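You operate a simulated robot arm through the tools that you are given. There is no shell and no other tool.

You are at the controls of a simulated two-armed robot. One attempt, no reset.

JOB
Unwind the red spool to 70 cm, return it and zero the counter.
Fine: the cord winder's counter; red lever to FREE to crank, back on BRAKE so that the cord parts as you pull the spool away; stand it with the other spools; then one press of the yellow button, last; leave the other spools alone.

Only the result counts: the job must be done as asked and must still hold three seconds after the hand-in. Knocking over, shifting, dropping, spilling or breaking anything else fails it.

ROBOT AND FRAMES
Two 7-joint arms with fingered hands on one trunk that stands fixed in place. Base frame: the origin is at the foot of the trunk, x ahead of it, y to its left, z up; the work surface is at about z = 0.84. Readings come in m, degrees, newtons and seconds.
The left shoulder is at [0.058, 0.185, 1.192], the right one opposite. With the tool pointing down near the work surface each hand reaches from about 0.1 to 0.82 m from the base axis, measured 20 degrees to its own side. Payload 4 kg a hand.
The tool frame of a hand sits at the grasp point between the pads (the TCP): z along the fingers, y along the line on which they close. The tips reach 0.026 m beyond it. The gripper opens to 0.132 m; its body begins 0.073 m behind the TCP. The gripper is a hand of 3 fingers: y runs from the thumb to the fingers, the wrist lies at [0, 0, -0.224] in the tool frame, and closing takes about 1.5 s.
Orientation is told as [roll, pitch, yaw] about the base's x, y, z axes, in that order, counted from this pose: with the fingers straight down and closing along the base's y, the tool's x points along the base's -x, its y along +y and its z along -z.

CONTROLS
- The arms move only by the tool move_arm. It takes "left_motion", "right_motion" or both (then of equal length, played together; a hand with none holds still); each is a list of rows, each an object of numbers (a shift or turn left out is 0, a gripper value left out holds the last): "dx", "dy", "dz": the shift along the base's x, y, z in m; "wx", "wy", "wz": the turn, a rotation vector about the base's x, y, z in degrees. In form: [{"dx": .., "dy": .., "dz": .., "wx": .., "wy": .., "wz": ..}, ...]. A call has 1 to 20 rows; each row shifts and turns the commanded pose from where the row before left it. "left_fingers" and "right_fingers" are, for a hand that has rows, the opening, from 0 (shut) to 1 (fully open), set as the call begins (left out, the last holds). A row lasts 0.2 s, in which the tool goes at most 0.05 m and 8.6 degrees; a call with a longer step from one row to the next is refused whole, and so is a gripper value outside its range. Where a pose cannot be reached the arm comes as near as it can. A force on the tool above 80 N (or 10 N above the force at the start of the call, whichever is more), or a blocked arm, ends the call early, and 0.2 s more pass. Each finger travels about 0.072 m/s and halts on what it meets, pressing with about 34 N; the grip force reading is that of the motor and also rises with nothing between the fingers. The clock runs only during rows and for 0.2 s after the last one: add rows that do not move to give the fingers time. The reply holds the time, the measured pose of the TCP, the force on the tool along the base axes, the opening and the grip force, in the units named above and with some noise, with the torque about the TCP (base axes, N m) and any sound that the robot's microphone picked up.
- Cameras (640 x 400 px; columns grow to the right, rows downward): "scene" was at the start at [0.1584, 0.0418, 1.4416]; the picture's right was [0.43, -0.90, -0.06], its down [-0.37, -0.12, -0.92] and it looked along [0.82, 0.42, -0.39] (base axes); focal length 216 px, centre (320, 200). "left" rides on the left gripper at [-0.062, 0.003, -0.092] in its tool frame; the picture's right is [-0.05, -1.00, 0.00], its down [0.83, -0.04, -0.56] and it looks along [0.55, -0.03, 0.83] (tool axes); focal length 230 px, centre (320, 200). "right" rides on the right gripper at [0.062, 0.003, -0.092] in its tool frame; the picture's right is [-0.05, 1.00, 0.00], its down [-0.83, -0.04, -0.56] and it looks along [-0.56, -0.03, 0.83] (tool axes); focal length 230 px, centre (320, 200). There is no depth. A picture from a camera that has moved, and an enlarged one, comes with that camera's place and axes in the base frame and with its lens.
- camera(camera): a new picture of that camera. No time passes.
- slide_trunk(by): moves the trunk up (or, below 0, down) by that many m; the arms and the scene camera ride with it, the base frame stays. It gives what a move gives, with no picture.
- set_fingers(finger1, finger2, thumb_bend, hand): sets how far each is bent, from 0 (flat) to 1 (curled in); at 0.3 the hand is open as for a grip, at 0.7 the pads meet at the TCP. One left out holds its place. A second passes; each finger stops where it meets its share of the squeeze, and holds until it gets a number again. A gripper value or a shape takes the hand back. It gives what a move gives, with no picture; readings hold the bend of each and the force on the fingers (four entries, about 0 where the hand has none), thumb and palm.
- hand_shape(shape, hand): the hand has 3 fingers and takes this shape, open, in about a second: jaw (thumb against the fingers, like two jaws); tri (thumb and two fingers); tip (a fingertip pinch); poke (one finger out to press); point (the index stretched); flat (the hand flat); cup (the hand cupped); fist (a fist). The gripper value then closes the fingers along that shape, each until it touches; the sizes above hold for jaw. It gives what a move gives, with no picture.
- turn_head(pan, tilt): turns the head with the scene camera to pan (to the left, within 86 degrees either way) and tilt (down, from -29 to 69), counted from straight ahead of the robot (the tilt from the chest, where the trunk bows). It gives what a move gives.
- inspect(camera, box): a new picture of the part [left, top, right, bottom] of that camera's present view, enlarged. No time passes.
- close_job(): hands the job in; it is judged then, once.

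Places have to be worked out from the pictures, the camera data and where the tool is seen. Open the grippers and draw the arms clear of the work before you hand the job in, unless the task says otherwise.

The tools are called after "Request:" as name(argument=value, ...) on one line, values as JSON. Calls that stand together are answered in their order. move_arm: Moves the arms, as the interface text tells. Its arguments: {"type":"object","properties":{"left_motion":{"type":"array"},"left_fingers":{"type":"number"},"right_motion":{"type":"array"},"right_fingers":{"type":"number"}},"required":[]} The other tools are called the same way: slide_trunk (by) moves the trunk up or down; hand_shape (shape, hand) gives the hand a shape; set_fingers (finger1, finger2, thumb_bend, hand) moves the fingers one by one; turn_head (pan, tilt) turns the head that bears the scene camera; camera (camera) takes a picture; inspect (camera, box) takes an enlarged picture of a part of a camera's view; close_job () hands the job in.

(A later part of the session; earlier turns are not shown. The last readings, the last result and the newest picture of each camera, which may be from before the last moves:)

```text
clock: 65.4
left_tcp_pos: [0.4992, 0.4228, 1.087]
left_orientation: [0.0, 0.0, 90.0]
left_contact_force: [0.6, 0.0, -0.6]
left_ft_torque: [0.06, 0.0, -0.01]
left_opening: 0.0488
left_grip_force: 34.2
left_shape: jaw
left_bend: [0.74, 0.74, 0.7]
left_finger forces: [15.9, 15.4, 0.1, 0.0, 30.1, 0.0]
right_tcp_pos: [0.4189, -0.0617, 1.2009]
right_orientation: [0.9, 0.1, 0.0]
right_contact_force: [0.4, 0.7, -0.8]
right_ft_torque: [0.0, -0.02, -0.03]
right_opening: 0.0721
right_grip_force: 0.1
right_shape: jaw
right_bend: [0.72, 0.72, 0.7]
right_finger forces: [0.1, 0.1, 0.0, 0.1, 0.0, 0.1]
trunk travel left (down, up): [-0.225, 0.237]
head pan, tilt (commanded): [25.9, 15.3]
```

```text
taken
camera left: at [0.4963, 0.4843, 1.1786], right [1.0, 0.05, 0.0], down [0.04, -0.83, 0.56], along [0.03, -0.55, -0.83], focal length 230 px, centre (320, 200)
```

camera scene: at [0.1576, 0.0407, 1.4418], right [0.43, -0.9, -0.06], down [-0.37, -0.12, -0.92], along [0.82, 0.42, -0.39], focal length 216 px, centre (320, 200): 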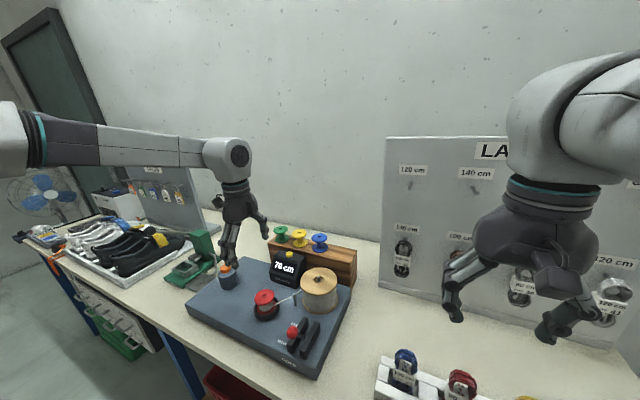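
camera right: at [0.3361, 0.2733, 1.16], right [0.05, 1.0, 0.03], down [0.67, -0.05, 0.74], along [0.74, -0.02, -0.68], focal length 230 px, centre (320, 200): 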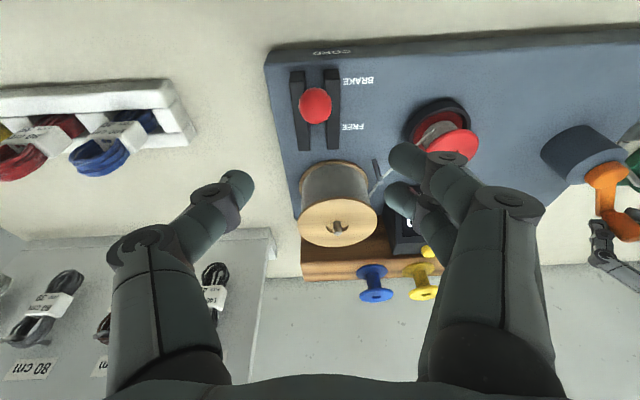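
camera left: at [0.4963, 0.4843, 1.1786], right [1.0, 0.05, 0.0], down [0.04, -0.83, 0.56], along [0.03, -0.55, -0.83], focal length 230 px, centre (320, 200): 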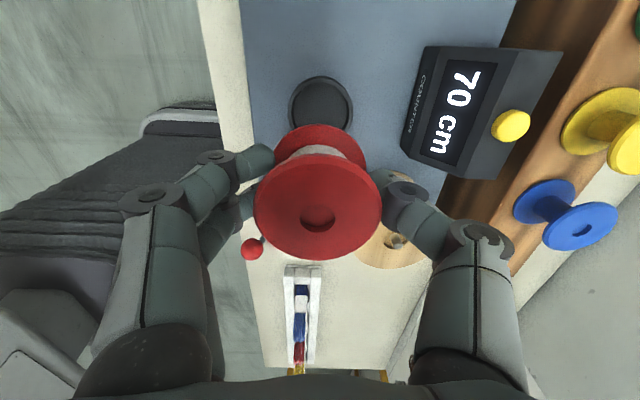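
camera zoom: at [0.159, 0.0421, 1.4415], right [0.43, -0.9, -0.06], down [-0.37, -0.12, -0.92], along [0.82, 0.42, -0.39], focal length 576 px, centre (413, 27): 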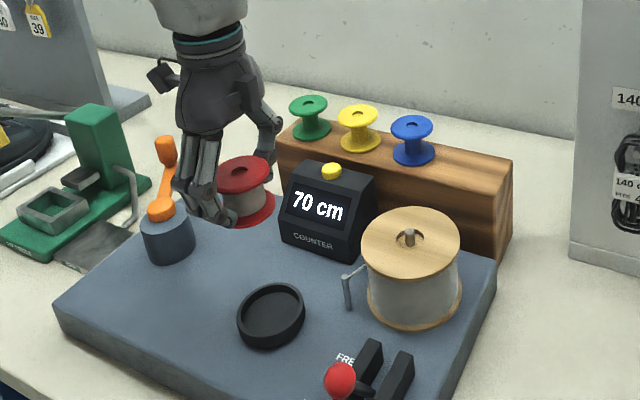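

The cord has parted and the spool is free in the hand. I carry it at this height toward the free place on the rack, near (0.765, 0.275), stopping slightly short to check reach and view.

Request:
move_arm(left_motion=[{"dx": 0.033, "dy": -0.0185}, {"dx": 0.033, "dy": -0.0185}, {"dx": 0.033, "dy": -0.0185}, {"dx": 0.033, "dy": -0.0185}, {"dx": 0.033, "dy": -0.0185}, {"dx": 0.033, "dy": -0.0185}, {"dx": 0.033, "dy": -0.0185}, {}])

Request:
camera(camera="left")

Request:
inspect(camera="scene", box=[240, 190, 400, 310])

```text
clock: 67.2
left_tcp_pos: [0.7033, 0.3045, 1.084]
left_orientation: [-0.2, 0.0, 90.1]
left_contact_force: [-0.4, 0.1, -0.5]
left_ft_torque: [0.01, 0.0, -0.02]
left_opening: 0.0503
left_grip_force: 33.8
left_shape: jaw
left_bend: [0.74, 0.74, 0.71]
left_finger forces: [15.7, 15.6, 0.1, 0.0, 29.9, 0.1]
left hand out of reach, approached as far as the arm can: row 7
right_tcp_pos: [0.4189, -0.0613, 1.2015]
right_orientation: [0.8, 0.1, -0.1]
right_contact_force: [-0.2, -0.2, 0.9]
right_ft_torque: [0.04, -0.01, 0.02]
right_opening: 0.0722
right_grip_force: 0.1
right_shape: jaw
right_bend: [0.72, 0.72, 0.7]
right_finger forces: [0.0, 0.1, 0.0, 0.0, 0.0, 0.0]
trunk travel left (down, up): [-0.225, 0.237]
head pan, tilt (commanded): [25.9, 15.3]
```

```text
taken
camera left: at [0.6994, 0.3663, 1.1752], right [1.0, 0.05, 0.0], down [0.04, -0.83, 0.56], along [0.03, -0.55, -0.83], focal length 230 px, centre (320, 200)
```

left: 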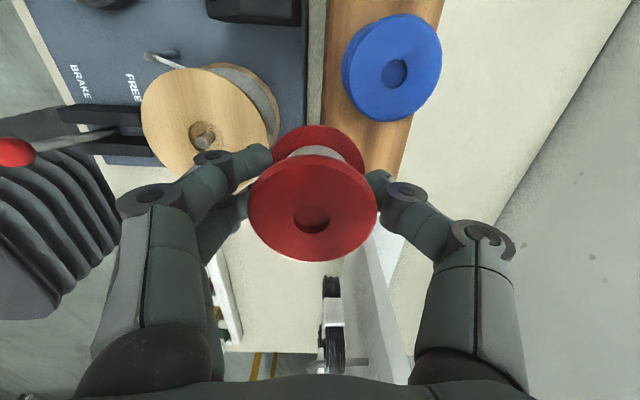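

```text
3.33 times, centred on (320, 250) of scene
camera zoom: at [0.1576, 0.0419, 1.4418], right [0.43, -0.9, -0.06], down [-0.37, -0.12, -0.92], along [0.82, 0.42, -0.39], focal length 720 px, centre (320, 33)
```

zoom: 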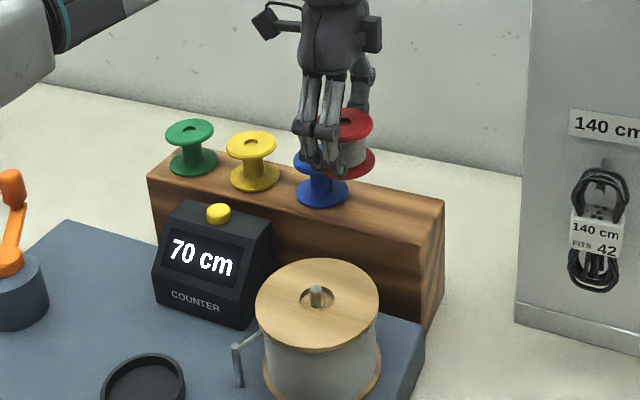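

The yaw of 90° limits the reach to x≈0.70. Re-triangulating from three views, the other spools stand at x≈0.749, y≈0.356/0.442/0.527 with the rack top near z≈0.962, so the free place is (0.749, 0.271). I turn the hand back to about yaw 58°, which should give more reach, and then move over the place.

Request:
move_arm(left_motion=[{"wz": -8}, {"wz": -8}, {"wz": -8}, {"wz": -8}, {"dx": 0.015, "dy": -0.011}, {"dx": 0.015, "dy": -0.011}, {"dx": 0.015, "dy": -0.0115}, {}])

Request:
camera(camera="left")

Request:
inspect(camera="scene", box=[240, 190, 400, 310])

```text
clock: 69.0
left_tcp_pos: [0.6997, 0.2922, 1.0808]
left_orientation: [0.0, 0.1, 58.0]
left_contact_force: [0.4, 0.4, -0.3]
left_ft_torque: [0.02, -0.01, 0.01]
left_opening: 0.0502
left_grip_force: 34.2
left_shape: jaw
left_bend: [0.74, 0.74, 0.71]
left_finger forces: [15.8, 15.7, 0.0, 0.0, 29.9, 0.0]
left hand out of reach, approached as far as the arm can: row 5, 6, 7
right_tcp_pos: [0.4193, -0.0624, 1.201]
right_orientation: [0.9, 0.1, -0.1]
right_contact_force: [0.5, 0.2, 0.6]
right_ft_torque: [0.01, 0.01, 0.01]
right_opening: 0.0721
right_grip_force: 0.0
right_shape: jaw
right_bend: [0.72, 0.72, 0.7]
right_finger forces: [0.0, 0.1, 0.1, 0.1, 0.0, 0.0]
trunk travel left (down, up): [-0.225, 0.237]
head pan, tilt (commanded): [25.9, 15.3]
```

```text
taken
camera left: at [0.7301, 0.3467, 1.1711], right [0.87, -0.49, 0.0], down [-0.4, -0.73, 0.55], along [-0.27, -0.49, -0.83], focal length 230 px, centre (320, 200)
```

left: 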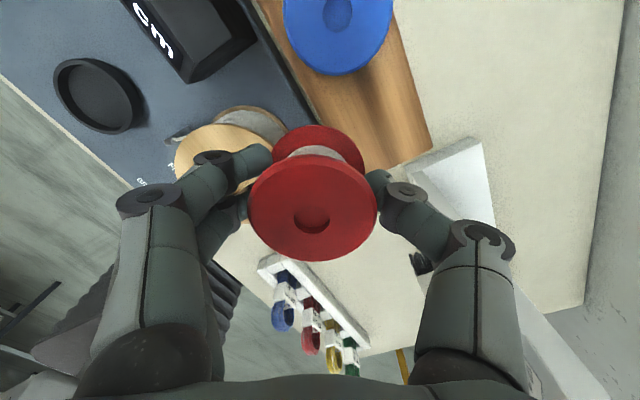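

```text
3.33 times, centred on (320, 250) of scene
camera zoom: at [0.1587, 0.0417, 1.4416], right [0.43, -0.9, -0.06], down [-0.37, -0.12, -0.92], along [0.82, 0.42, -0.39], focal length 720 px, centre (320, 33)
```

zoom: 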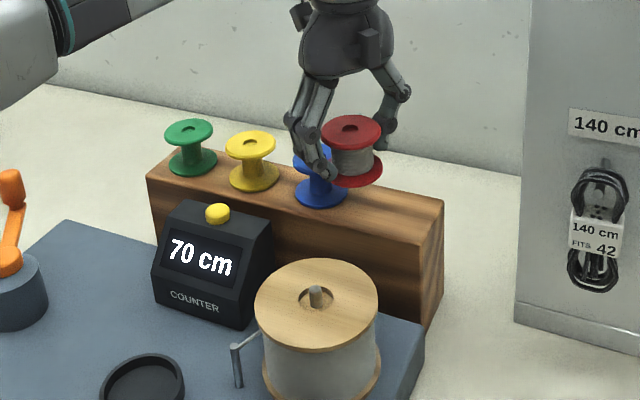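

The limit seems to come from the wrist being above shoulder height. Raising the trunk lets the arm reach further out and down, so I raise it 0.12 m (the spool rides along).

Request:
slide_trunk(by=0.12)

Request:
move_arm(left_motion=[{"dx": 0.008, "dz": -0.02}, {"dx": 0.01, "dy": -0.004, "dz": -0.02}, {"dx": 0.01, "dy": -0.005, "dz": -0.02}, {"dx": 0.01, "dy": -0.006, "dz": -0.02}, {"dx": 0.011, "dy": -0.006, "dz": -0.02}, {}])

Request:
camera(camera="left")

Request:
camera(camera="scene")

```text
clock: 70.5
left_tcp_pos: [0.6736, 0.2915, 1.2731]
left_orientation: [-5.2, -3.2, 58.1]
left_contact_force: [1.1, -1.0, -0.8]
left_ft_torque: [0.04, 0.02, 0.01]
left_opening: 0.0502
left_grip_force: 34.0
left_shape: jaw
left_bend: [0.74, 0.74, 0.71]
left_finger forces: [15.7, 15.6, 0.0, 0.0, 29.9, 0.1]
right_tcp_pos: [0.4176, -0.0599, 1.319]
right_orientation: [1.0, 0.0, -0.1]
right_contact_force: [0.0, -0.3, 0.1]
right_ft_torque: [-0.01, 0.03, -0.01]
right_opening: 0.0722
right_grip_force: 0.0
right_shape: jaw
right_bend: [0.72, 0.72, 0.7]
right_finger forces: [0.0, 0.1, 0.0, 0.1, 0.0, 0.0]
trunk travel left (down, up): [-0.345, 0.117]
head pan, tilt (commanded): [25.9, 15.3]
```

```text
clock: 71.9
left_tcp_pos: [0.6797, 0.2861, 1.1726]
left_orientation: [-5.4, -3.2, 58.1]
left_contact_force: [0.2, -0.6, -1.4]
left_ft_torque: [-0.01, 0.03, 0.0]
left_opening: 0.0503
left_grip_force: 34.2
left_shape: jaw
left_bend: [0.74, 0.74, 0.71]
left_finger forces: [15.7, 15.7, 0.0, 0.1, 29.7, 0.0]
left hand out of reach, approached as far as the arm can: row 1, 2, 3, 4, 5
right_tcp_pos: [0.4173, -0.0614, 1.32]
right_orientation: [0.9, 0.2, -0.2]
right_contact_force: [-0.1, 0.9, -0.5]
right_ft_torque: [-0.02, -0.02, -0.01]
right_opening: 0.0723
right_grip_force: 0.1
right_shape: jaw
right_bend: [0.72, 0.72, 0.7]
right_finger forces: [0.0, 0.1, 0.0, 0.1, 0.0, 0.0]
trunk travel left (down, up): [-0.345, 0.117]
head pan, tilt (commanded): [25.9, 15.3]
```

```text
taken
camera left: at [0.6989, 0.341, 1.2664], right [0.87, -0.49, 0.1], down [-0.46, -0.73, 0.51], along [-0.18, -0.49, -0.86], focal length 230 px, centre (320, 200)
```

left: 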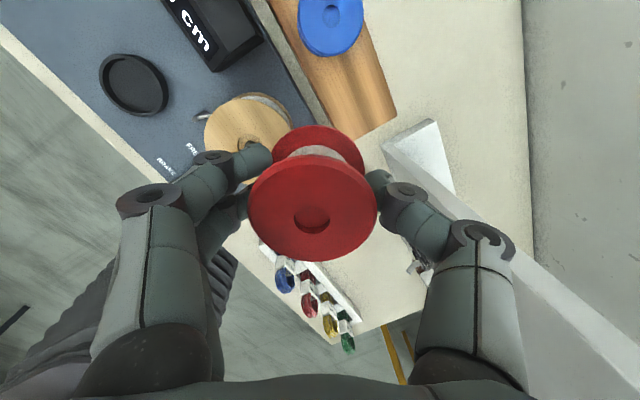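

```text
taken
camera scene: at [0.0953, 0.0417, 1.5778], right [0.44, -0.9, -0.02], down [-0.27, -0.12, -0.95], along [0.86, 0.42, -0.3], focal length 216 px, centre (320, 200)
```

scene: 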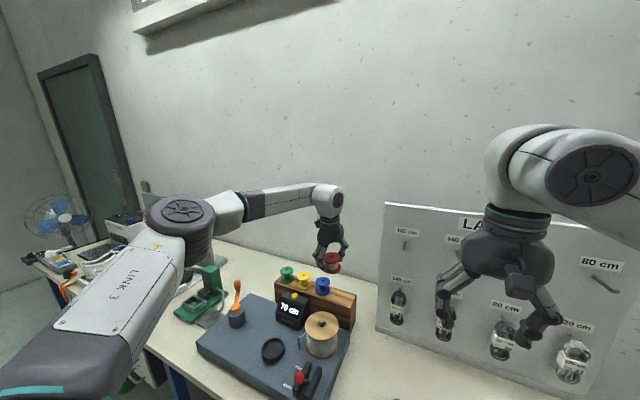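

Raising made the trunk straighten and moved the shoulders back instead (the scene camera shows it), so that's the wrong way; lowering bows the trunk forward. I return the trunk by −0.12 first.

Request:
slide_trunk(by=-0.12)

Request:
camera(camera="scene")

```text
clock: 73.4
left_tcp_pos: [0.6781, 0.2871, 1.0538]
left_orientation: [-5.3, -3.2, 58.1]
left_contact_force: [0.0, 1.3, -0.6]
left_ft_torque: [-0.01, -0.04, 0.01]
left_opening: 0.0501
left_grip_force: 33.9
left_shape: jaw
left_bend: [0.74, 0.74, 0.71]
left_finger forces: [15.5, 15.7, 0.0, 0.0, 29.8, 0.1]
right_tcp_pos: [0.4165, -0.061, 1.2005]
right_orientation: [0.9, 0.0, -0.1]
right_contact_force: [-0.2, -0.8, 0.9]
right_ft_torque: [-0.01, -0.02, -0.01]
right_opening: 0.0721
right_grip_force: 0.0
right_shape: jaw
right_bend: [0.72, 0.72, 0.7]
right_finger forces: [0.1, 0.0, 0.0, 0.1, 0.1, 0.1]
trunk travel left (down, up): [-0.225, 0.237]
head pan, tilt (commanded): [25.9, 15.3]
```

```text
taken
camera scene: at [0.1578, 0.0417, 1.4418], right [0.43, -0.9, -0.06], down [-0.37, -0.12, -0.92], along [0.82, 0.42, -0.39], focal length 216 px, centre (320, 200)
```

scene: 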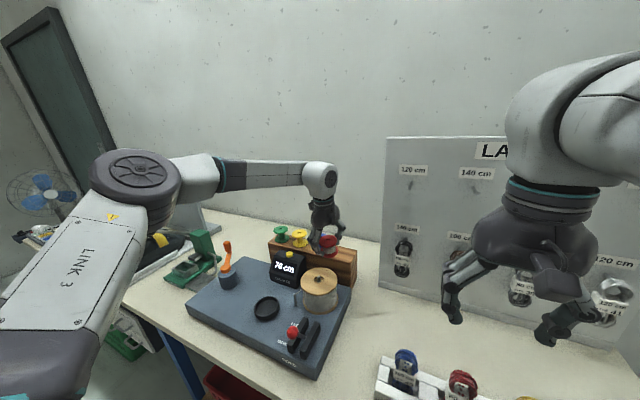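

The trunk is back. I pull the spool back a little, straighten the tilt (about 6° about y) and turn the hand toward yaw ~10°, which should free the arm's reach.

Request:
move_arm(left_motion=[{"dx": -0.01, "dz": 0.008, "wy": 3.1, "wz": -6}, {"dx": -0.01, "dz": 0.008, "wy": 3.1, "wz": -6}, {"dx": -0.01, "dz": 0.008, "wz": -7}, {"dx": -0.01, "dz": 0.006, "wz": -7}, {"dx": -0.01, "wz": -7}, {"wz": -7}, {"wz": -7}, {}])

Request:
camera(camera="scene")

```text
clock: 75.2
left_tcp_pos: [0.6265, 0.2887, 1.0815]
left_orientation: [-0.3, 0.5, 10.9]
left_contact_force: [-0.1, 1.0, -0.9]
left_ft_torque: [0.0, 0.01, 0.01]
left_opening: 0.0504
left_grip_force: 33.8
left_shape: jaw
left_bend: [0.74, 0.74, 0.71]
left_finger forces: [15.6, 15.6, 0.1, 0.0, 29.5, 0.0]
right_tcp_pos: [0.4171, -0.0598, 1.2002]
right_orientation: [0.9, 0.0, -0.1]
right_contact_force: [0.0, 0.1, 0.7]
right_ft_torque: [-0.02, 0.02, 0.03]
right_opening: 0.0722
right_grip_force: 0.0
right_shape: jaw
right_bend: [0.72, 0.72, 0.7]
right_finger forces: [0.0, 0.1, 0.1, 0.0, 0.0, 0.0]
trunk travel left (down, up): [-0.225, 0.237]
head pan, tilt (commanded): [25.9, 15.3]
```

```text
taken
camera scene: at [0.1585, 0.0419, 1.4416], right [0.43, -0.9, -0.06], down [-0.37, -0.12, -0.92], along [0.82, 0.42, -0.39], focal length 216 px, centre (320, 200)
```

scene: 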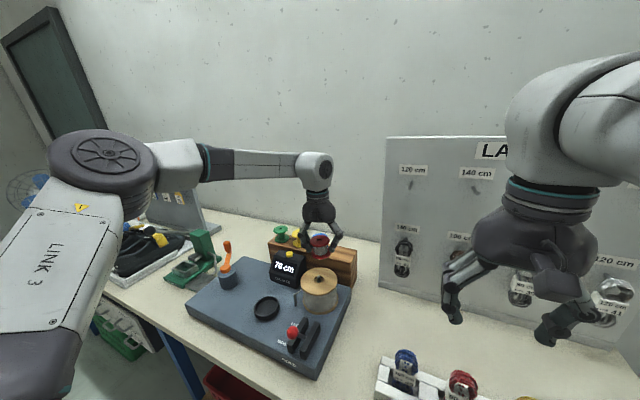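

Now level at yaw 11°. I extend forward toward (0.749, 0.271) at this height to test the reach.

Request:
move_arm(left_motion=[{"dx": 0.03, "dy": -0.0045}, {"dx": 0.03, "dy": -0.0045}, {"dx": 0.03, "dy": -0.0045}, {"dx": 0.03, "dy": -0.0045}, {}])

Request:
camera(camera="left")

```text
clock: 76.4
left_tcp_pos: [0.6974, 0.2872, 1.0759]
left_orientation: [-0.4, 0.7, 11.0]
left_contact_force: [-0.4, -0.1, -1.3]
left_ft_torque: [-0.01, 0.0, 0.0]
left_opening: 0.0498
left_grip_force: 33.9
left_shape: jaw
left_bend: [0.74, 0.74, 0.71]
left_finger forces: [15.5, 15.2, 0.0, 0.0, 29.5, 0.0]
left hand out of reach, approached as far as the arm can: row 3, 4
right_tcp_pos: [0.4181, -0.0601, 1.1995]
right_orientation: [1.0, 0.1, -0.1]
right_contact_force: [-0.4, -0.6, 1.3]
right_ft_torque: [0.02, -0.02, 0.02]
right_opening: 0.072
right_grip_force: 0.0
right_shape: jaw
right_bend: [0.72, 0.72, 0.7]
right_finger forces: [0.1, 0.0, 0.0, 0.0, 0.0, 0.0]
trunk travel left (down, up): [-0.225, 0.237]
head pan, tilt (commanded): [25.9, 15.3]
```

```text
taken
camera left: at [0.7579, 0.303, 1.1679], right [0.24, -0.97, 0.01], down [-0.8, -0.2, 0.56], along [-0.55, -0.14, -0.83], focal length 230 px, centre (320, 200)
```

left: 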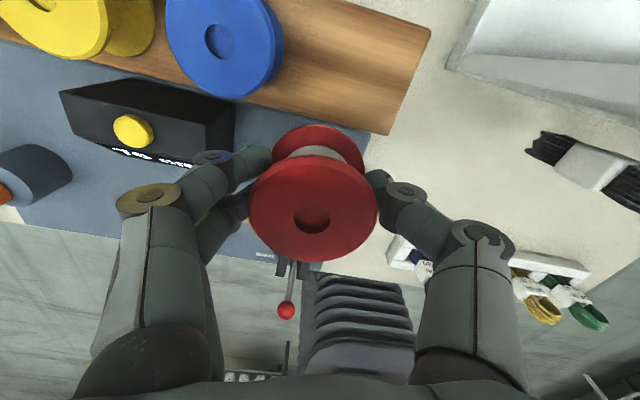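

The limit is at x≈0.70 whatever the yaw, so it's a matter of shoulder position. Bowing the trunk forward/down shifts the shoulders ahead; I first pull back and up so that nothing is touched while the trunk lowers, and turn the hand to yaw ≈60°.

Request:
move_arm(left_motion=[{"dx": -0.01, "dz": 0.02, "wz": 7}, {"dx": -0.012, "dz": 0.02, "wz": 7}, {"dx": -0.012, "dz": 0.02, "wz": 7}, {"dx": -0.012, "dz": 0.02, "wz": 7}, {"dx": -0.012, "dz": 0.02, "wz": 7}, {"dx": -0.012, "dz": 0.02, "wz": 7}, {"wz": 7}, {}])

Request:
camera(camera="right")

```text
clock: 78.2
left_tcp_pos: [0.6273, 0.2895, 1.1967]
left_orientation: [-0.3, 0.7, 60.1]
left_contact_force: [-0.3, -0.4, -0.8]
left_ft_torque: [0.0, 0.02, -0.03]
left_opening: 0.05
left_grip_force: 33.5
left_shape: jaw
left_bend: [0.74, 0.74, 0.71]
left_finger forces: [15.2, 15.1, 0.0, 0.1, 29.2, 0.0]
right_tcp_pos: [0.4183, -0.0609, 1.199]
right_orientation: [0.8, 0.0, 0.0]
right_contact_force: [0.1, -0.2, -0.2]
right_ft_torque: [0.01, 0.04, -0.04]
right_opening: 0.0722
right_grip_force: 0.1
right_shape: jaw
right_bend: [0.72, 0.72, 0.7]
right_finger forces: [0.1, 0.0, 0.1, 0.1, 0.0, 0.0]
trunk travel left (down, up): [-0.225, 0.237]
head pan, tilt (commanded): [25.9, 15.3]
```

```text
taken
camera right: at [0.3564, -0.0582, 1.2929], right [0.05, 1.0, 0.02], down [0.83, -0.05, 0.55], along [0.55, -0.02, -0.83], focal length 230 px, centre (320, 200)
```

right: 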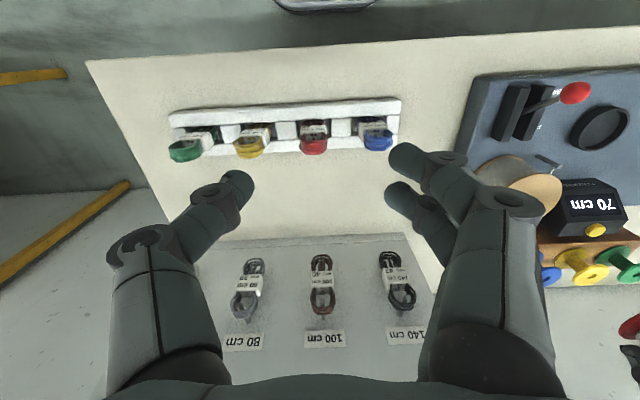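

The right hand hovers above the lace tray, so I raise it 10 cm before lowering the trunk by 0.12 m.

Request:
move_arm(right_motion=[{"dz": 0.035}, {"dz": 0.035}, {"dz": 0.03}])

Request:
slide_trunk(by=-0.12)

Request:
camera(camera="scene")

Request:
camera(camera="left")

```text
clock: 79.0
left_tcp_pos: [0.6259, 0.2886, 1.1984]
left_orientation: [-0.4, 0.7, 60.0]
left_contact_force: [-1.1, -0.4, 0.1]
left_ft_torque: [0.01, 0.0, 0.01]
left_opening: 0.0497
left_grip_force: 33.8
left_shape: jaw
left_bend: [0.74, 0.74, 0.71]
left_finger forces: [15.3, 15.2, 0.0, 0.0, 29.3, 0.1]
right_tcp_pos: [0.4162, -0.0602, 1.2981]
right_orientation: [0.8, 0.2, 0.0]
right_contact_force: [0.7, -0.4, 0.1]
right_ft_torque: [0.01, 0.01, -0.02]
right_opening: 0.0719
right_grip_force: 0.0
right_shape: jaw
right_bend: [0.72, 0.72, 0.7]
right_finger forces: [0.1, 0.0, 0.0, 0.0, 0.0, 0.1]
trunk travel left (down, up): [-0.225, 0.237]
head pan, tilt (commanded): [25.9, 15.3]
```

```text
clock: 80.5
left_tcp_pos: [0.6248, 0.2875, 1.0781]
left_orientation: [-0.5, 0.6, 60.1]
left_contact_force: [-1.2, 0.6, -0.7]
left_ft_torque: [0.01, 0.0, -0.01]
left_opening: 0.0499
left_grip_force: 34.3
left_shape: jaw
left_bend: [0.74, 0.74, 0.71]
left_finger forces: [15.1, 15.1, 0.0, 0.0, 29.1, 0.1]
right_tcp_pos: [0.4161, -0.0613, 1.1822]
right_orientation: [1.1, 0.1, 0.0]
right_contact_force: [-0.1, 0.5, -0.4]
right_ft_torque: [-0.02, -0.02, -0.01]
right_opening: 0.0724
right_grip_force: 0.1
right_shape: jaw
right_bend: [0.72, 0.72, 0.7]
right_finger forces: [0.0, 0.0, 0.0, 0.0, 0.0, 0.0]
trunk travel left (down, up): [-0.105, 0.357]
head pan, tilt (commanded): [25.9, 15.3]
```

```text
taken
camera scene: at [0.2569, 0.0416, 1.2788], right [0.41, -0.9, -0.14], down [-0.53, -0.12, -0.84], along [0.74, 0.42, -0.53], focal length 216 px, centre (320, 200)
```

scene: 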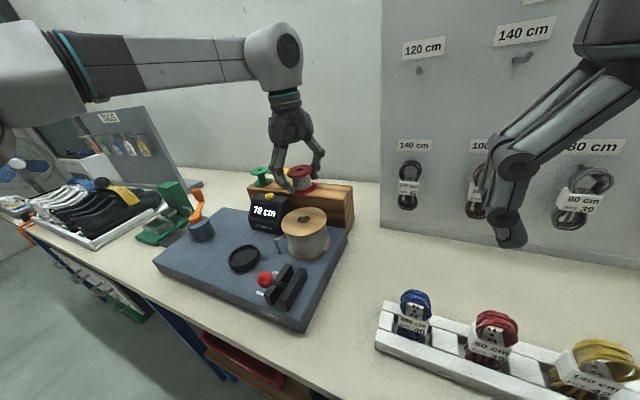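

```text
taken
camera left: at [0.6528, 0.3438, 1.1701], right [0.89, -0.45, 0.01], down [-0.38, -0.73, 0.56], along [-0.25, -0.5, -0.83], focal length 230 px, centre (320, 200)
```

left: 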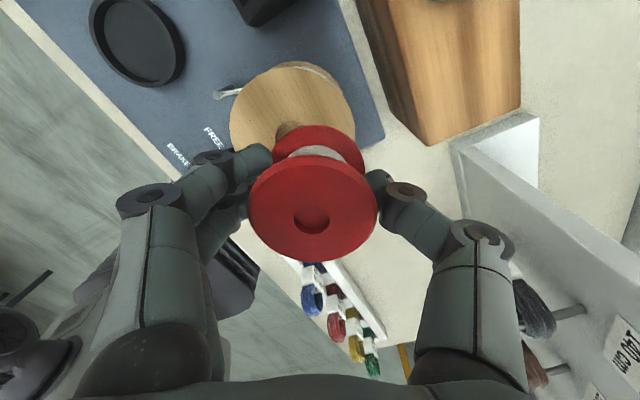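

The trunk has bowed forward well (camera moved ahead 10 cm). I extend again toward (0.749, 0.271) at z≈1.08.

Request:
move_arm(left_motion=[{"dx": 0.025, "dy": -0.0035}, {"dx": 0.025, "dy": -0.0035}, {"dx": 0.025, "dy": -0.0035}, {"dx": 0.025, "dy": -0.0035}, {"dx": 0.024, "dy": -0.0025}, {}])

Request:
camera(camera="left")

Request:
camera(camera="scene")

```text
clock: 81.9
left_tcp_pos: [0.7201, 0.2861, 1.0681]
left_orientation: [-0.2, 0.7, 60.1]
left_contact_force: [0.2, 0.0, -1.0]
left_ft_torque: [-0.02, 0.0, 0.04]
left_opening: 0.0496
left_grip_force: 34.0
left_shape: jaw
left_bend: [0.74, 0.74, 0.71]
left_finger forces: [15.0, 15.0, 0.1, 0.0, 29.0, 0.0]
left hand out of reach, approached as far as the arm can: row 4, 5
right_tcp_pos: [0.4185, -0.0617, 1.1796]
right_orientation: [1.0, 0.1, -0.1]
right_contact_force: [-0.7, 0.5, 0.3]
right_ft_torque: [0.0, 0.03, 0.03]
right_opening: 0.0719
right_grip_force: 0.0
right_shape: jaw
right_bend: [0.72, 0.72, 0.7]
right_finger forces: [0.0, 0.0, 0.0, 0.1, 0.1, 0.0]
trunk travel left (down, up): [-0.105, 0.357]
head pan, tilt (commanded): [25.9, 15.3]
```

```text
taken
camera left: at [0.7484, 0.3426, 1.159], right [0.89, -0.45, 0.0], down [-0.38, -0.73, 0.56], along [-0.25, -0.51, -0.83], focal length 230 px, centre (320, 200)
```

left: 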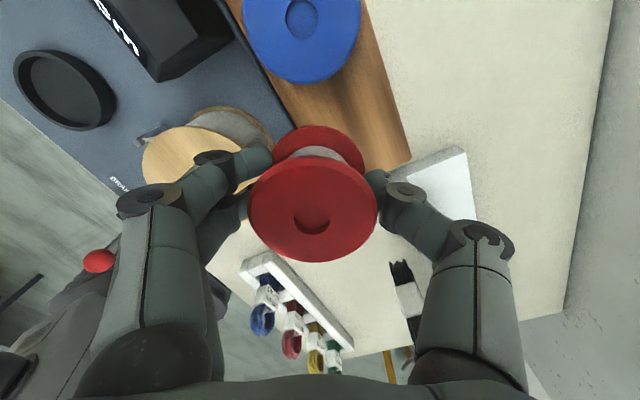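

```text
taken
camera scene: at [0.2588, 0.0417, 1.278], right [0.41, -0.9, -0.14], down [-0.53, -0.12, -0.84], along [0.74, 0.42, -0.53], focal length 216 px, centre (320, 200)
```

scene: 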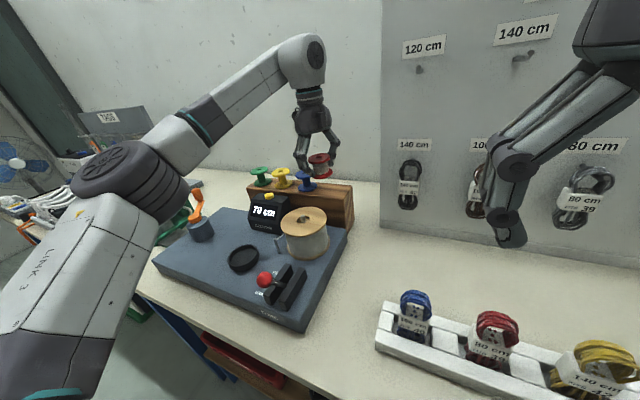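

Reach improved to x≈0.72 at this height and grows further as I lower. A small 5° forward tilt of the hand gives the last bit; the spool will settle flat. I tilt and move over the place, still above the rack.

Request:
move_arm(left_motion=[{"wy": -5}, {"dx": 0.01, "dy": -0.005, "dz": -0.004}, {"dx": 0.01, "dy": -0.005, "dz": -0.004}, {"dx": 0.009, "dy": -0.005, "dz": -0.004}, {}])

Request:
camera(camera="left")

Request:
inspect(camera="scene", box=[220, 80, 380, 240])

```text
clock: 83.1
left_tcp_pos: [0.7394, 0.2766, 1.0605]
left_orientation: [-4.6, -1.9, 60.1]
left_contact_force: [-0.5, -0.1, -0.3]
left_ft_torque: [-0.02, -0.02, 0.04]
left_opening: 0.0497
left_grip_force: 33.9
left_shape: jaw
left_bend: [0.74, 0.74, 0.71]
left_finger forces: [14.8, 15.2, 0.1, 0.0, 29.0, 0.0]
left hand out of reach, approached as far as the arm can: row 4
right_tcp_pos: [0.4186, -0.061, 1.1795]
right_orientation: [0.9, 0.1, -0.1]
right_contact_force: [0.4, 0.0, 0.8]
right_ft_torque: [0.01, 0.04, -0.02]
right_opening: 0.0721
right_grip_force: 0.0
right_shape: jaw
right_bend: [0.72, 0.72, 0.7]
right_finger forces: [0.1, 0.0, 0.1, 0.0, 0.0, 0.0]
trunk travel left (down, up): [-0.105, 0.357]
head pan, tilt (commanded): [25.9, 15.3]
```

```text
taken
camera left: at [0.7596, 0.3337, 1.1534], right [0.89, -0.45, 0.08], down [-0.42, -0.73, 0.53], along [-0.18, -0.5, -0.84], focal length 230 px, centre (320, 200)
```

left: 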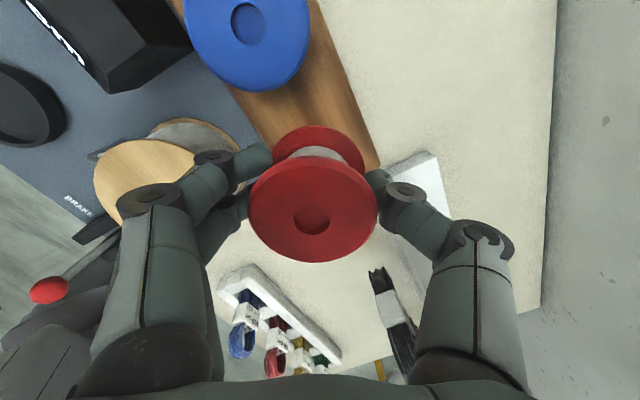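

```text
2.50 times, centred on (300, 160) of scene
camera zoom: at [0.2585, 0.0417, 1.2781], right [0.41, -0.9, -0.14], down [-0.53, -0.12, -0.84], along [0.74, 0.42, -0.53], focal length 540 px, centre (370, 300)
```

zoom: 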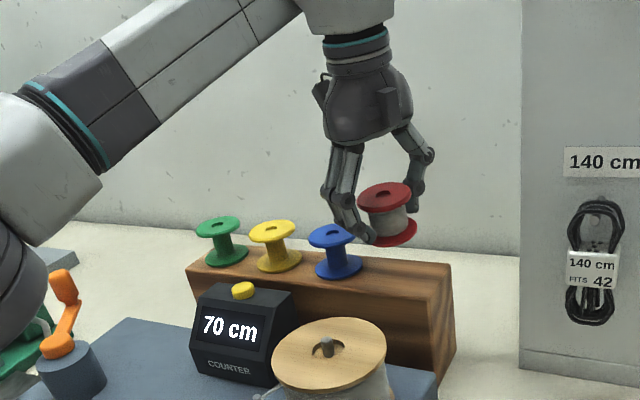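

Blue spool re-measured at (0.744, 0.356) top z≈1.01, agreeing with my estimate. I lower gradually while completing the shift to (0.748, 0.271).

Request:
move_arm(left_motion=[{"dx": 0.004, "dy": -0.002, "dz": -0.012}, {"dx": 0.003, "dy": -0.002, "dz": -0.012}, {"dx": 0.002, "dy": -0.002, "dz": -0.006}, {}])

Request:
camera(camera="left")

Request:
inspect(camera="scene", box=[240, 120, 380, 230])

```text
clock: 84.1
left_tcp_pos: [0.7476, 0.2695, 1.0321]
left_orientation: [-4.7, -1.8, 60.1]
left_contact_force: [0.0, 0.0, -1.1]
left_ft_torque: [0.04, -0.02, 0.01]
left_opening: 0.0496
left_grip_force: 33.4
left_shape: jaw
left_bend: [0.74, 0.74, 0.71]
left_finger forces: [15.0, 15.2, 0.1, 0.0, 29.1, 0.0]
right_tcp_pos: [0.4184, -0.0593, 1.1797]
right_orientation: [0.9, 0.1, -0.1]
right_contact_force: [-0.2, -0.1, 0.4]
right_ft_torque: [0.02, -0.01, 0.01]
right_opening: 0.0721
right_grip_force: 0.2
right_shape: jaw
right_bend: [0.72, 0.72, 0.7]
right_finger forces: [0.0, 0.0, 0.0, 0.1, 0.0, 0.1]
trunk travel left (down, up): [-0.105, 0.357]
head pan, tilt (commanded): [25.9, 15.3]
```

```text
taken
camera left: at [0.7674, 0.3274, 1.1238], right [0.89, -0.45, 0.08], down [-0.43, -0.73, 0.53], along [-0.18, -0.51, -0.84], focal length 230 px, centre (320, 200)
```

left: 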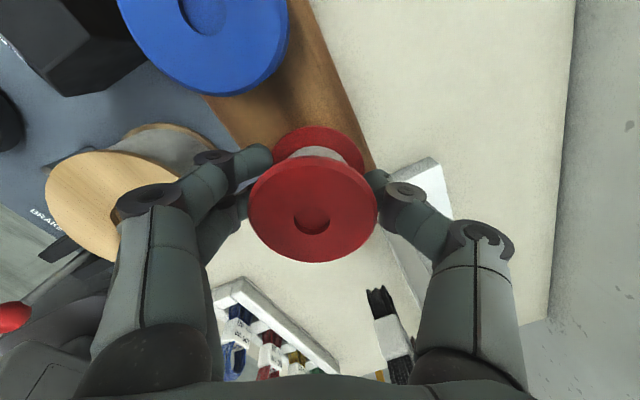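

```text
3.64 times, centred on (310, 175) of scene
camera zoom: at [0.2581, 0.0417, 1.2782], right [0.41, -0.9, -0.14], down [-0.53, -0.12, -0.84], along [0.74, 0.42, -0.53], focal length 785 px, centre (356, 291)
```

zoom: 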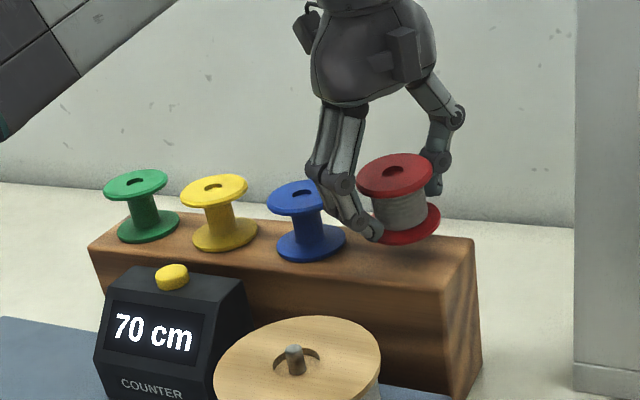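

Alignment in the scene view is right: the red spool is in line with the row, one spacing beyond blue. I lower to just above the rack.

Request:
move_arm(left_motion=[{"dz": -0.009}, {"dz": -0.008}, {}])

Request:
inspect(camera="scene", box=[240, 120, 380, 230])

Request:
inspect(camera="left", box=[100, 0, 440, 260])

```text
clock: 84.9
left_tcp_pos: [0.7493, 0.2707, 1.0135]
left_orientation: [-4.7, -1.9, 60.2]
left_contact_force: [0.3, 0.4, -0.2]
left_ft_torque: [-0.02, -0.03, -0.01]
left_opening: 0.0492
left_grip_force: 34.2
left_shape: jaw
left_bend: [0.74, 0.74, 0.71]
left_finger forces: [14.9, 15.2, 0.0, 0.0, 28.9, 0.0]
right_tcp_pos: [0.4171, -0.0602, 1.1795]
right_orientation: [0.9, 0.0, -0.1]
right_contact_force: [0.0, -0.6, 0.0]
right_ft_torque: [0.03, 0.02, 0.04]
right_opening: 0.0721
right_grip_force: 0.1
right_shape: jaw
right_bend: [0.72, 0.72, 0.7]
right_finger forces: [0.0, 0.1, 0.0, 0.0, 0.0, 0.0]
trunk travel left (down, up): [-0.105, 0.357]
head pan, tilt (commanded): [25.9, 15.3]
```

```text
3.64 times, centred on (310, 175) of scene
camera zoom: at [0.2582, 0.0417, 1.2782], right [0.41, -0.9, -0.14], down [-0.53, -0.12, -0.84], along [0.74, 0.42, -0.53], focal length 785 px, centre (356, 291)
```

zoom: 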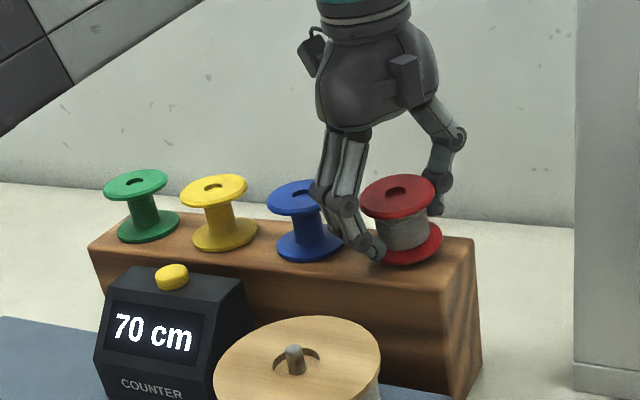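

```text
1.54 times, centred on (270, 130) of left
camera zoom: at [0.769, 0.328, 1.1059], right [0.89, -0.45, 0.08], down [-0.42, -0.73, 0.53], along [-0.18, -0.5, -0.84], focal length 354 px, centre (397, 308)
```

zoom: 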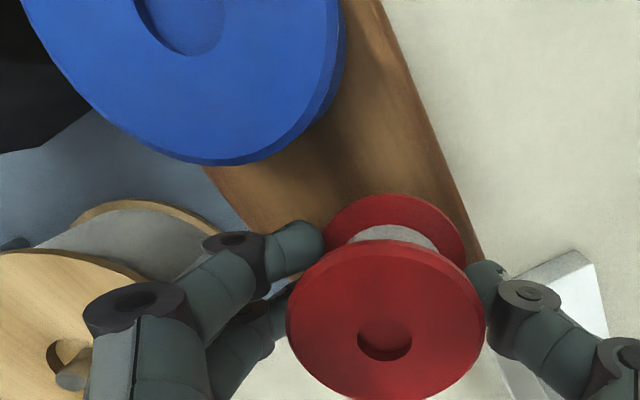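

Allowing for the tilt, the spool's foot is ~4 mm ahead of the TCP, so I shift −4 mm in x while lowering in small steps to contact.

Request:
move_arm(left_motion=[{"dx": -0.002, "dz": -0.003}, {"dx": -0.002, "dz": -0.003}, {}])

Request:
inspect(camera="scene", box=[280, 140, 370, 210])

```text
clock: 85.7
left_tcp_pos: [0.7447, 0.2711, 1.0087]
left_orientation: [-4.7, -1.9, 60.1]
left_contact_force: [1.6, 0.6, 3.8]
left_ft_torque: [0.06, 0.09, -0.06]
left_opening: 0.0493
left_grip_force: 33.5
left_shape: jaw
left_bend: [0.74, 0.74, 0.71]
left_finger forces: [15.4, 15.0, 0.0, 0.0, 30.4, 0.0]
right_tcp_pos: [0.4182, -0.0611, 1.18]
right_orientation: [0.9, 0.1, -0.1]
right_contact_force: [0.2, 0.8, -0.8]
right_ft_torque: [0.05, 0.03, 0.01]
right_opening: 0.0722
right_grip_force: 0.1
right_shape: jaw
right_bend: [0.72, 0.72, 0.7]
right_finger forces: [0.0, 0.1, 0.0, 0.0, 0.1, 0.1]
trunk travel left (down, up): [-0.105, 0.357]
head pan, tilt (commanded): [25.9, 15.3]
```

```text
5.71 times, centred on (325, 175) of scene
camera zoom: at [0.2579, 0.0417, 1.2783], right [0.41, -0.9, -0.14], down [-0.53, -0.12, -0.84], along [0.74, 0.42, -0.53], focal length 1234 px, centre (291, 343)
```

zoom: 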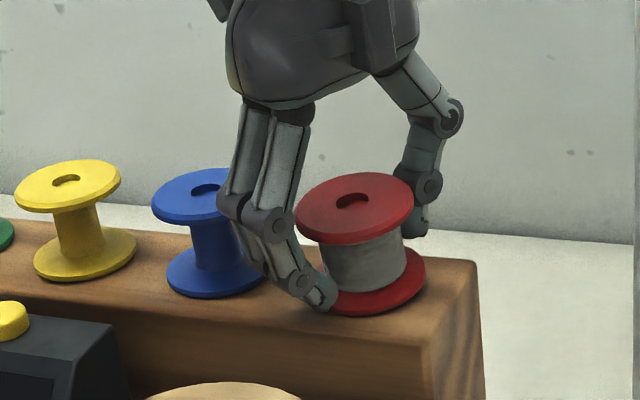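

The spool touches down at TCP z≈1.009 (3.8 N), centred on the block and in line with the others. I ease down 1.5 mm more and open the fingers just enough to release.

Request:
move_arm(left_motion=[{"dz": -0.0015}, {}])

Request:
move_arm(left_motion=[{}, {}, {}, {}], left_fingers=0.58)

Request:
inspect(camera="scene", box=[240, 120, 380, 230])

Request:
inspect(camera="left", box=[100, 0, 440, 260])

```text
clock: 86.3
left_tcp_pos: [0.7449, 0.2717, 1.0072]
left_orientation: [-4.7, -2.0, 60.1]
left_contact_force: [1.7, -0.5, 6.9]
left_ft_torque: [0.13, 0.15, -0.09]
left_opening: 0.0497
left_grip_force: 33.7
left_shape: jaw
left_bend: [0.74, 0.74, 0.71]
left_finger forces: [15.6, 15.5, 0.0, 0.0, 31.7, 0.0]
right_tcp_pos: [0.4157, -0.0593, 1.1803]
right_orientation: [0.9, 0.1, 0.0]
right_contact_force: [0.7, -0.8, -0.7]
right_ft_torque: [0.0, 0.01, 0.01]
right_opening: 0.0724
right_grip_force: 0.0
right_shape: jaw
right_bend: [0.72, 0.72, 0.7]
right_finger forces: [0.0, 0.0, 0.0, 0.0, 0.1, 0.1]
trunk travel left (down, up): [-0.105, 0.357]
head pan, tilt (commanded): [25.9, 15.3]
```

```text
clock: 87.3
left_tcp_pos: [0.7451, 0.271, 1.0058]
left_orientation: [-4.5, -2.0, 60.1]
left_contact_force: [-0.3, 0.6, 0.8]
left_ft_torque: [0.01, -0.02, -0.03]
left_opening: 0.0762
left_grip_force: 0.0
left_shape: jaw
left_bend: [0.72, 0.72, 0.7]
left_finger forces: [0.1, 0.1, 0.0, 0.0, 0.1, 0.0]
right_tcp_pos: [0.4177, -0.0603, 1.1795]
right_orientation: [0.8, 0.0, -0.1]
right_contact_force: [-0.3, 0.5, 0.9]
right_ft_torque: [0.0, 0.01, 0.02]
right_opening: 0.0722
right_grip_force: 0.1
right_shape: jaw
right_bend: [0.72, 0.72, 0.7]
right_finger forces: [0.0, 0.0, 0.1, 0.0, 0.1, 0.0]
trunk travel left (down, up): [-0.105, 0.357]
head pan, tilt (commanded): [25.9, 15.3]
```

```text
3.64 times, centred on (310, 175) of scene
camera zoom: at [0.2584, 0.0417, 1.2781], right [0.41, -0.9, -0.14], down [-0.53, -0.12, -0.84], along [0.74, 0.42, -0.53], focal length 785 px, centre (356, 291)
```

zoom: 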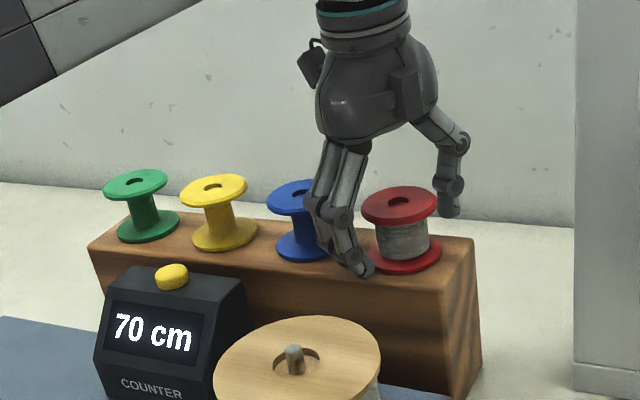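

```text
1.54 times, centred on (270, 130) of left
camera zoom: at [0.7653, 0.3274, 1.0985], right [0.89, -0.45, 0.08], down [-0.42, -0.73, 0.53], along [-0.18, -0.5, -0.84], focal length 354 px, centre (397, 308)
```

zoom: 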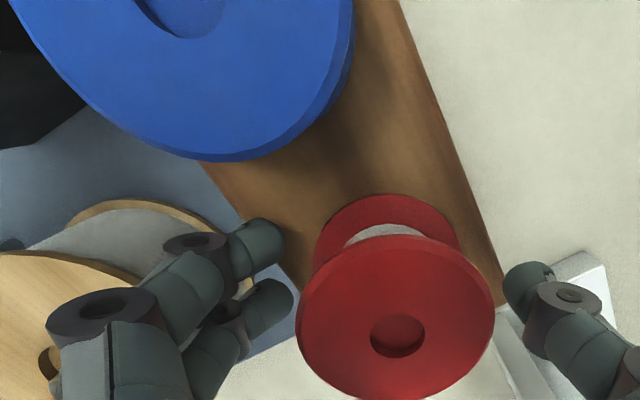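

The red spool stands flat in line with the others. I open a bit wider, then lift straight up and pull back.

Request:
move_arm(left_motion=[{}, {}, {"dz": 0.01}, {"dz": 0.015}, {"dz": 0.02}, {"dx": -0.005, "dz": 0.025}, {"dx": -0.015, "dz": 0.02}], left_fingers=0.72)

Request:
inspect(camera="scene", box=[220, 120, 380, 240])

Request:
camera(camera="left")

```text
clock: 88.9
left_tcp_pos: [0.7213, 0.2873, 1.0945]
left_orientation: [-4.7, -1.9, 60.0]
left_contact_force: [-0.1, -2.1, -0.7]
left_ft_torque: [0.01, 0.0, -0.02]
left_opening: 0.0947
left_grip_force: 0.1
left_shape: jaw
left_bend: [0.66, 0.66, 0.63]
left_finger forces: [0.1, 0.1, 0.1, 0.1, 0.1, 0.1]
left hand out of reach, approached as far as the arm can: row 5, 6
right_tcp_pos: [0.4164, -0.061, 1.1809]
right_orientation: [0.9, 0.0, -0.1]
right_contact_force: [0.1, 0.8, 0.2]
right_ft_torque: [-0.01, -0.03, -0.02]
right_opening: 0.072
right_grip_force: 0.1
right_shape: jaw
right_bend: [0.72, 0.72, 0.7]
right_finger forces: [0.0, 0.0, 0.0, 0.1, 0.0, 0.1]
trunk travel left (down, up): [-0.105, 0.357]
head pan, tilt (commanded): [25.9, 15.3]
```

```text
3.33 times, centred on (300, 180) of scene
camera zoom: at [0.2571, 0.0414, 1.2786], right [0.41, -0.9, -0.14], down [-0.53, -0.12, -0.84], along [0.74, 0.42, -0.53], focal length 720 px, centre (387, 267)
```

zoom: 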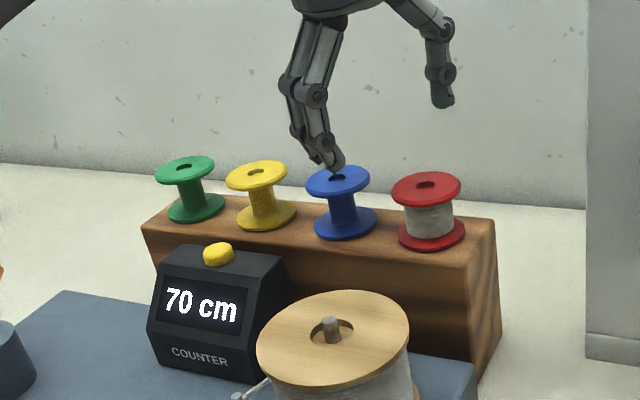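

```text
taken
camera left: at [0.7423, 0.3441, 1.1877], right [0.89, -0.45, 0.08], down [-0.43, -0.73, 0.53], along [-0.18, -0.5, -0.84], focal length 230 px, centre (320, 200)
```

left: 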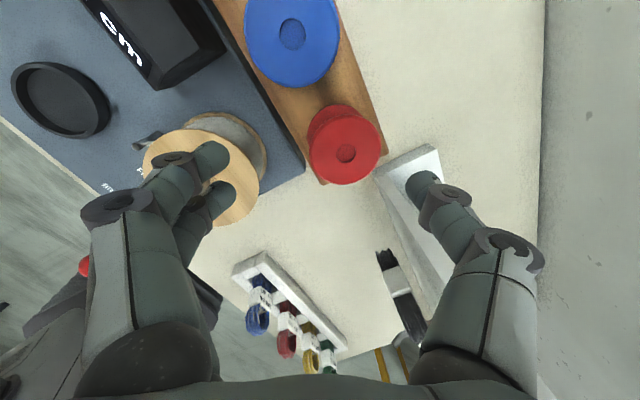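

All four spools stand in line, evenly spaced. Now I move the left hand back and up toward the counter, levelling it, before shaping it for the button press.

Request:
move_arm(left_motion=[{"dx": -0.015, "dy": 0.005, "dz": 0.02}, {"dx": -0.02, "dy": 0.025, "dz": 0.015, "wy": 2.5}, {"dx": -0.02, "dy": 0.03, "dz": 0.01, "wy": 2.5}, {"dx": -0.015, "dy": 0.03, "dz": 0.01}, {"dx": -0.01, "dy": 0.03, "dz": 0.01}, {"dy": 0.025}])

Request:
hand_shape(hand="left", shape="poke")

Request:
camera(camera="left")

Request:
camera(camera="scene")

```text
clock: 90.3
left_tcp_pos: [0.6413, 0.4333, 1.1575]
left_orientation: [-0.3, 0.7, 59.9]
left_contact_force: [-0.3, -0.2, 0.2]
left_ft_torque: [0.04, -0.01, 0.01]
left_opening: 0.0948
left_grip_force: 0.0
left_shape: jaw
left_bend: [0.66, 0.66, 0.63]
left_finger forces: [0.0, 0.0, 0.1, 0.0, 0.0, 0.0]
right_tcp_pos: [0.4182, -0.061, 1.1794]
right_orientation: [1.0, 0.1, -0.1]
right_contact_force: [0.3, -0.2, 0.2]
right_ft_torque: [0.0, -0.03, 0.01]
right_opening: 0.0719
right_grip_force: 0.1
right_shape: jaw
right_bend: [0.72, 0.72, 0.7]
right_finger forces: [0.1, 0.0, 0.1, 0.0, 0.0, 0.2]
trunk travel left (down, up): [-0.105, 0.357]
head pan, tilt (commanded): [25.9, 15.3]
```

```text
clock: 91.2
left_tcp_pos: [0.6426, 0.4319, 1.1578]
left_orientation: [-0.3, 0.6, 59.9]
left_contact_force: [0.0, 0.0, 0.3]
left_ft_torque: [0.02, 0.01, 0.01]
left_opening: 0.0001
left_grip_force: 0.1
left_shape: poke
left_bend: [1.0, 1.0, 0.45]
left_finger forces: [0.0, 0.0, 0.0, 0.0, 0.0, 0.0]
right_tcp_pos: [0.4171, -0.0613, 1.1799]
right_orientation: [0.9, 0.2, -0.2]
right_contact_force: [0.1, -0.8, -0.8]
right_ft_torque: [-0.02, 0.01, 0.03]
right_opening: 0.0723
right_grip_force: 0.0
right_shape: jaw
right_bend: [0.72, 0.72, 0.7]
right_finger forces: [0.1, 0.0, 0.0, 0.0, 0.1, 0.1]
trunk travel left (down, up): [-0.105, 0.357]
head pan, tilt (commanded): [25.9, 15.3]
```

```text
taken
camera left: at [0.6699, 0.489, 1.2488], right [0.89, -0.45, 0.0], down [-0.38, -0.73, 0.56], along [-0.25, -0.5, -0.83], focal length 230 px, centre (320, 200)
```

left: 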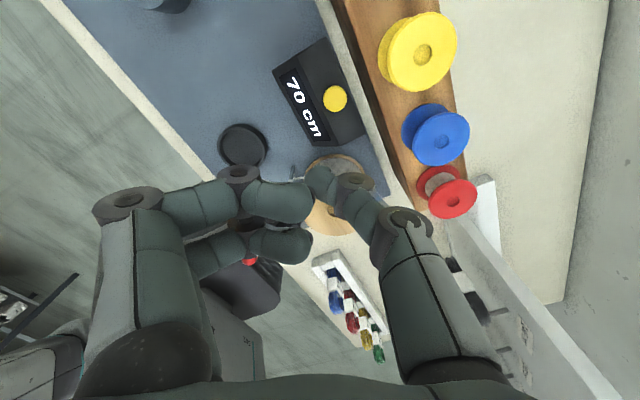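

```text
taken
camera scene: at [0.2581, 0.0418, 1.2782], right [0.41, -0.9, -0.14], down [-0.53, -0.12, -0.84], along [0.74, 0.42, -0.53], focal length 216 px, centre (320, 200)
```

scene: 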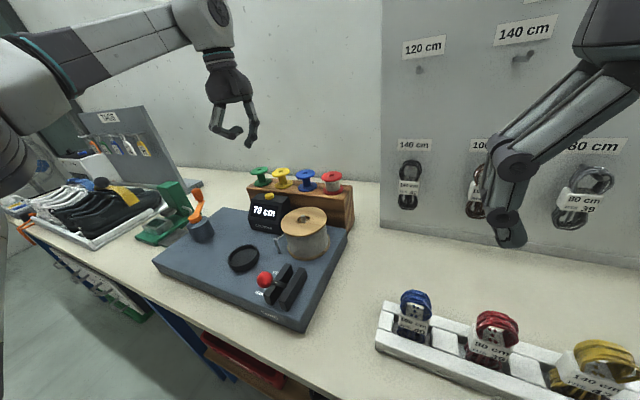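

I inspect the hand closely to see which fingertip protrudes in the poke shape.

Request:
inspect(camera="scene", box=[180, 30, 300, 240])

Request:
inspect(camera="left", box=[200, 20, 480, 260])

```text
1.90 times, centred on (240, 135) of scene
camera zoom: at [0.2581, 0.0418, 1.2782], right [0.41, -0.9, -0.14], down [-0.53, -0.12, -0.84], along [0.74, 0.42, -0.53], focal length 411 px, centre (472, 324)
```

zoom: 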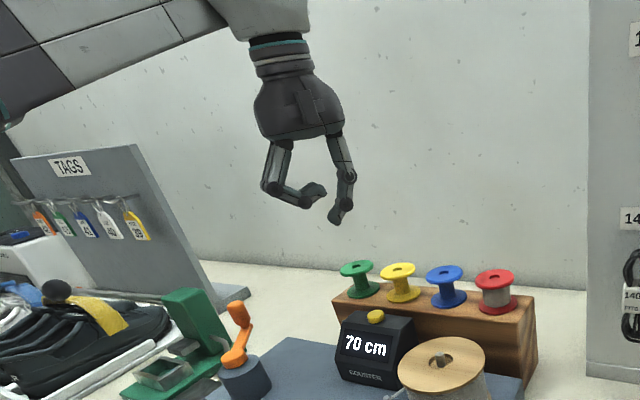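

```text
1.67 times, centred on (340, 140) of left
camera zoom: at [0.6699, 0.489, 1.2488], right [0.89, -0.45, 0.0], down [-0.38, -0.73, 0.56], along [-0.25, -0.5, -0.83], focal length 384 px, centre (287, 300)
```

zoom: 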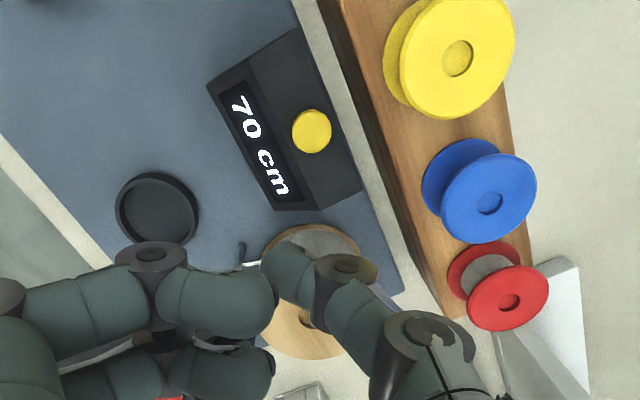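

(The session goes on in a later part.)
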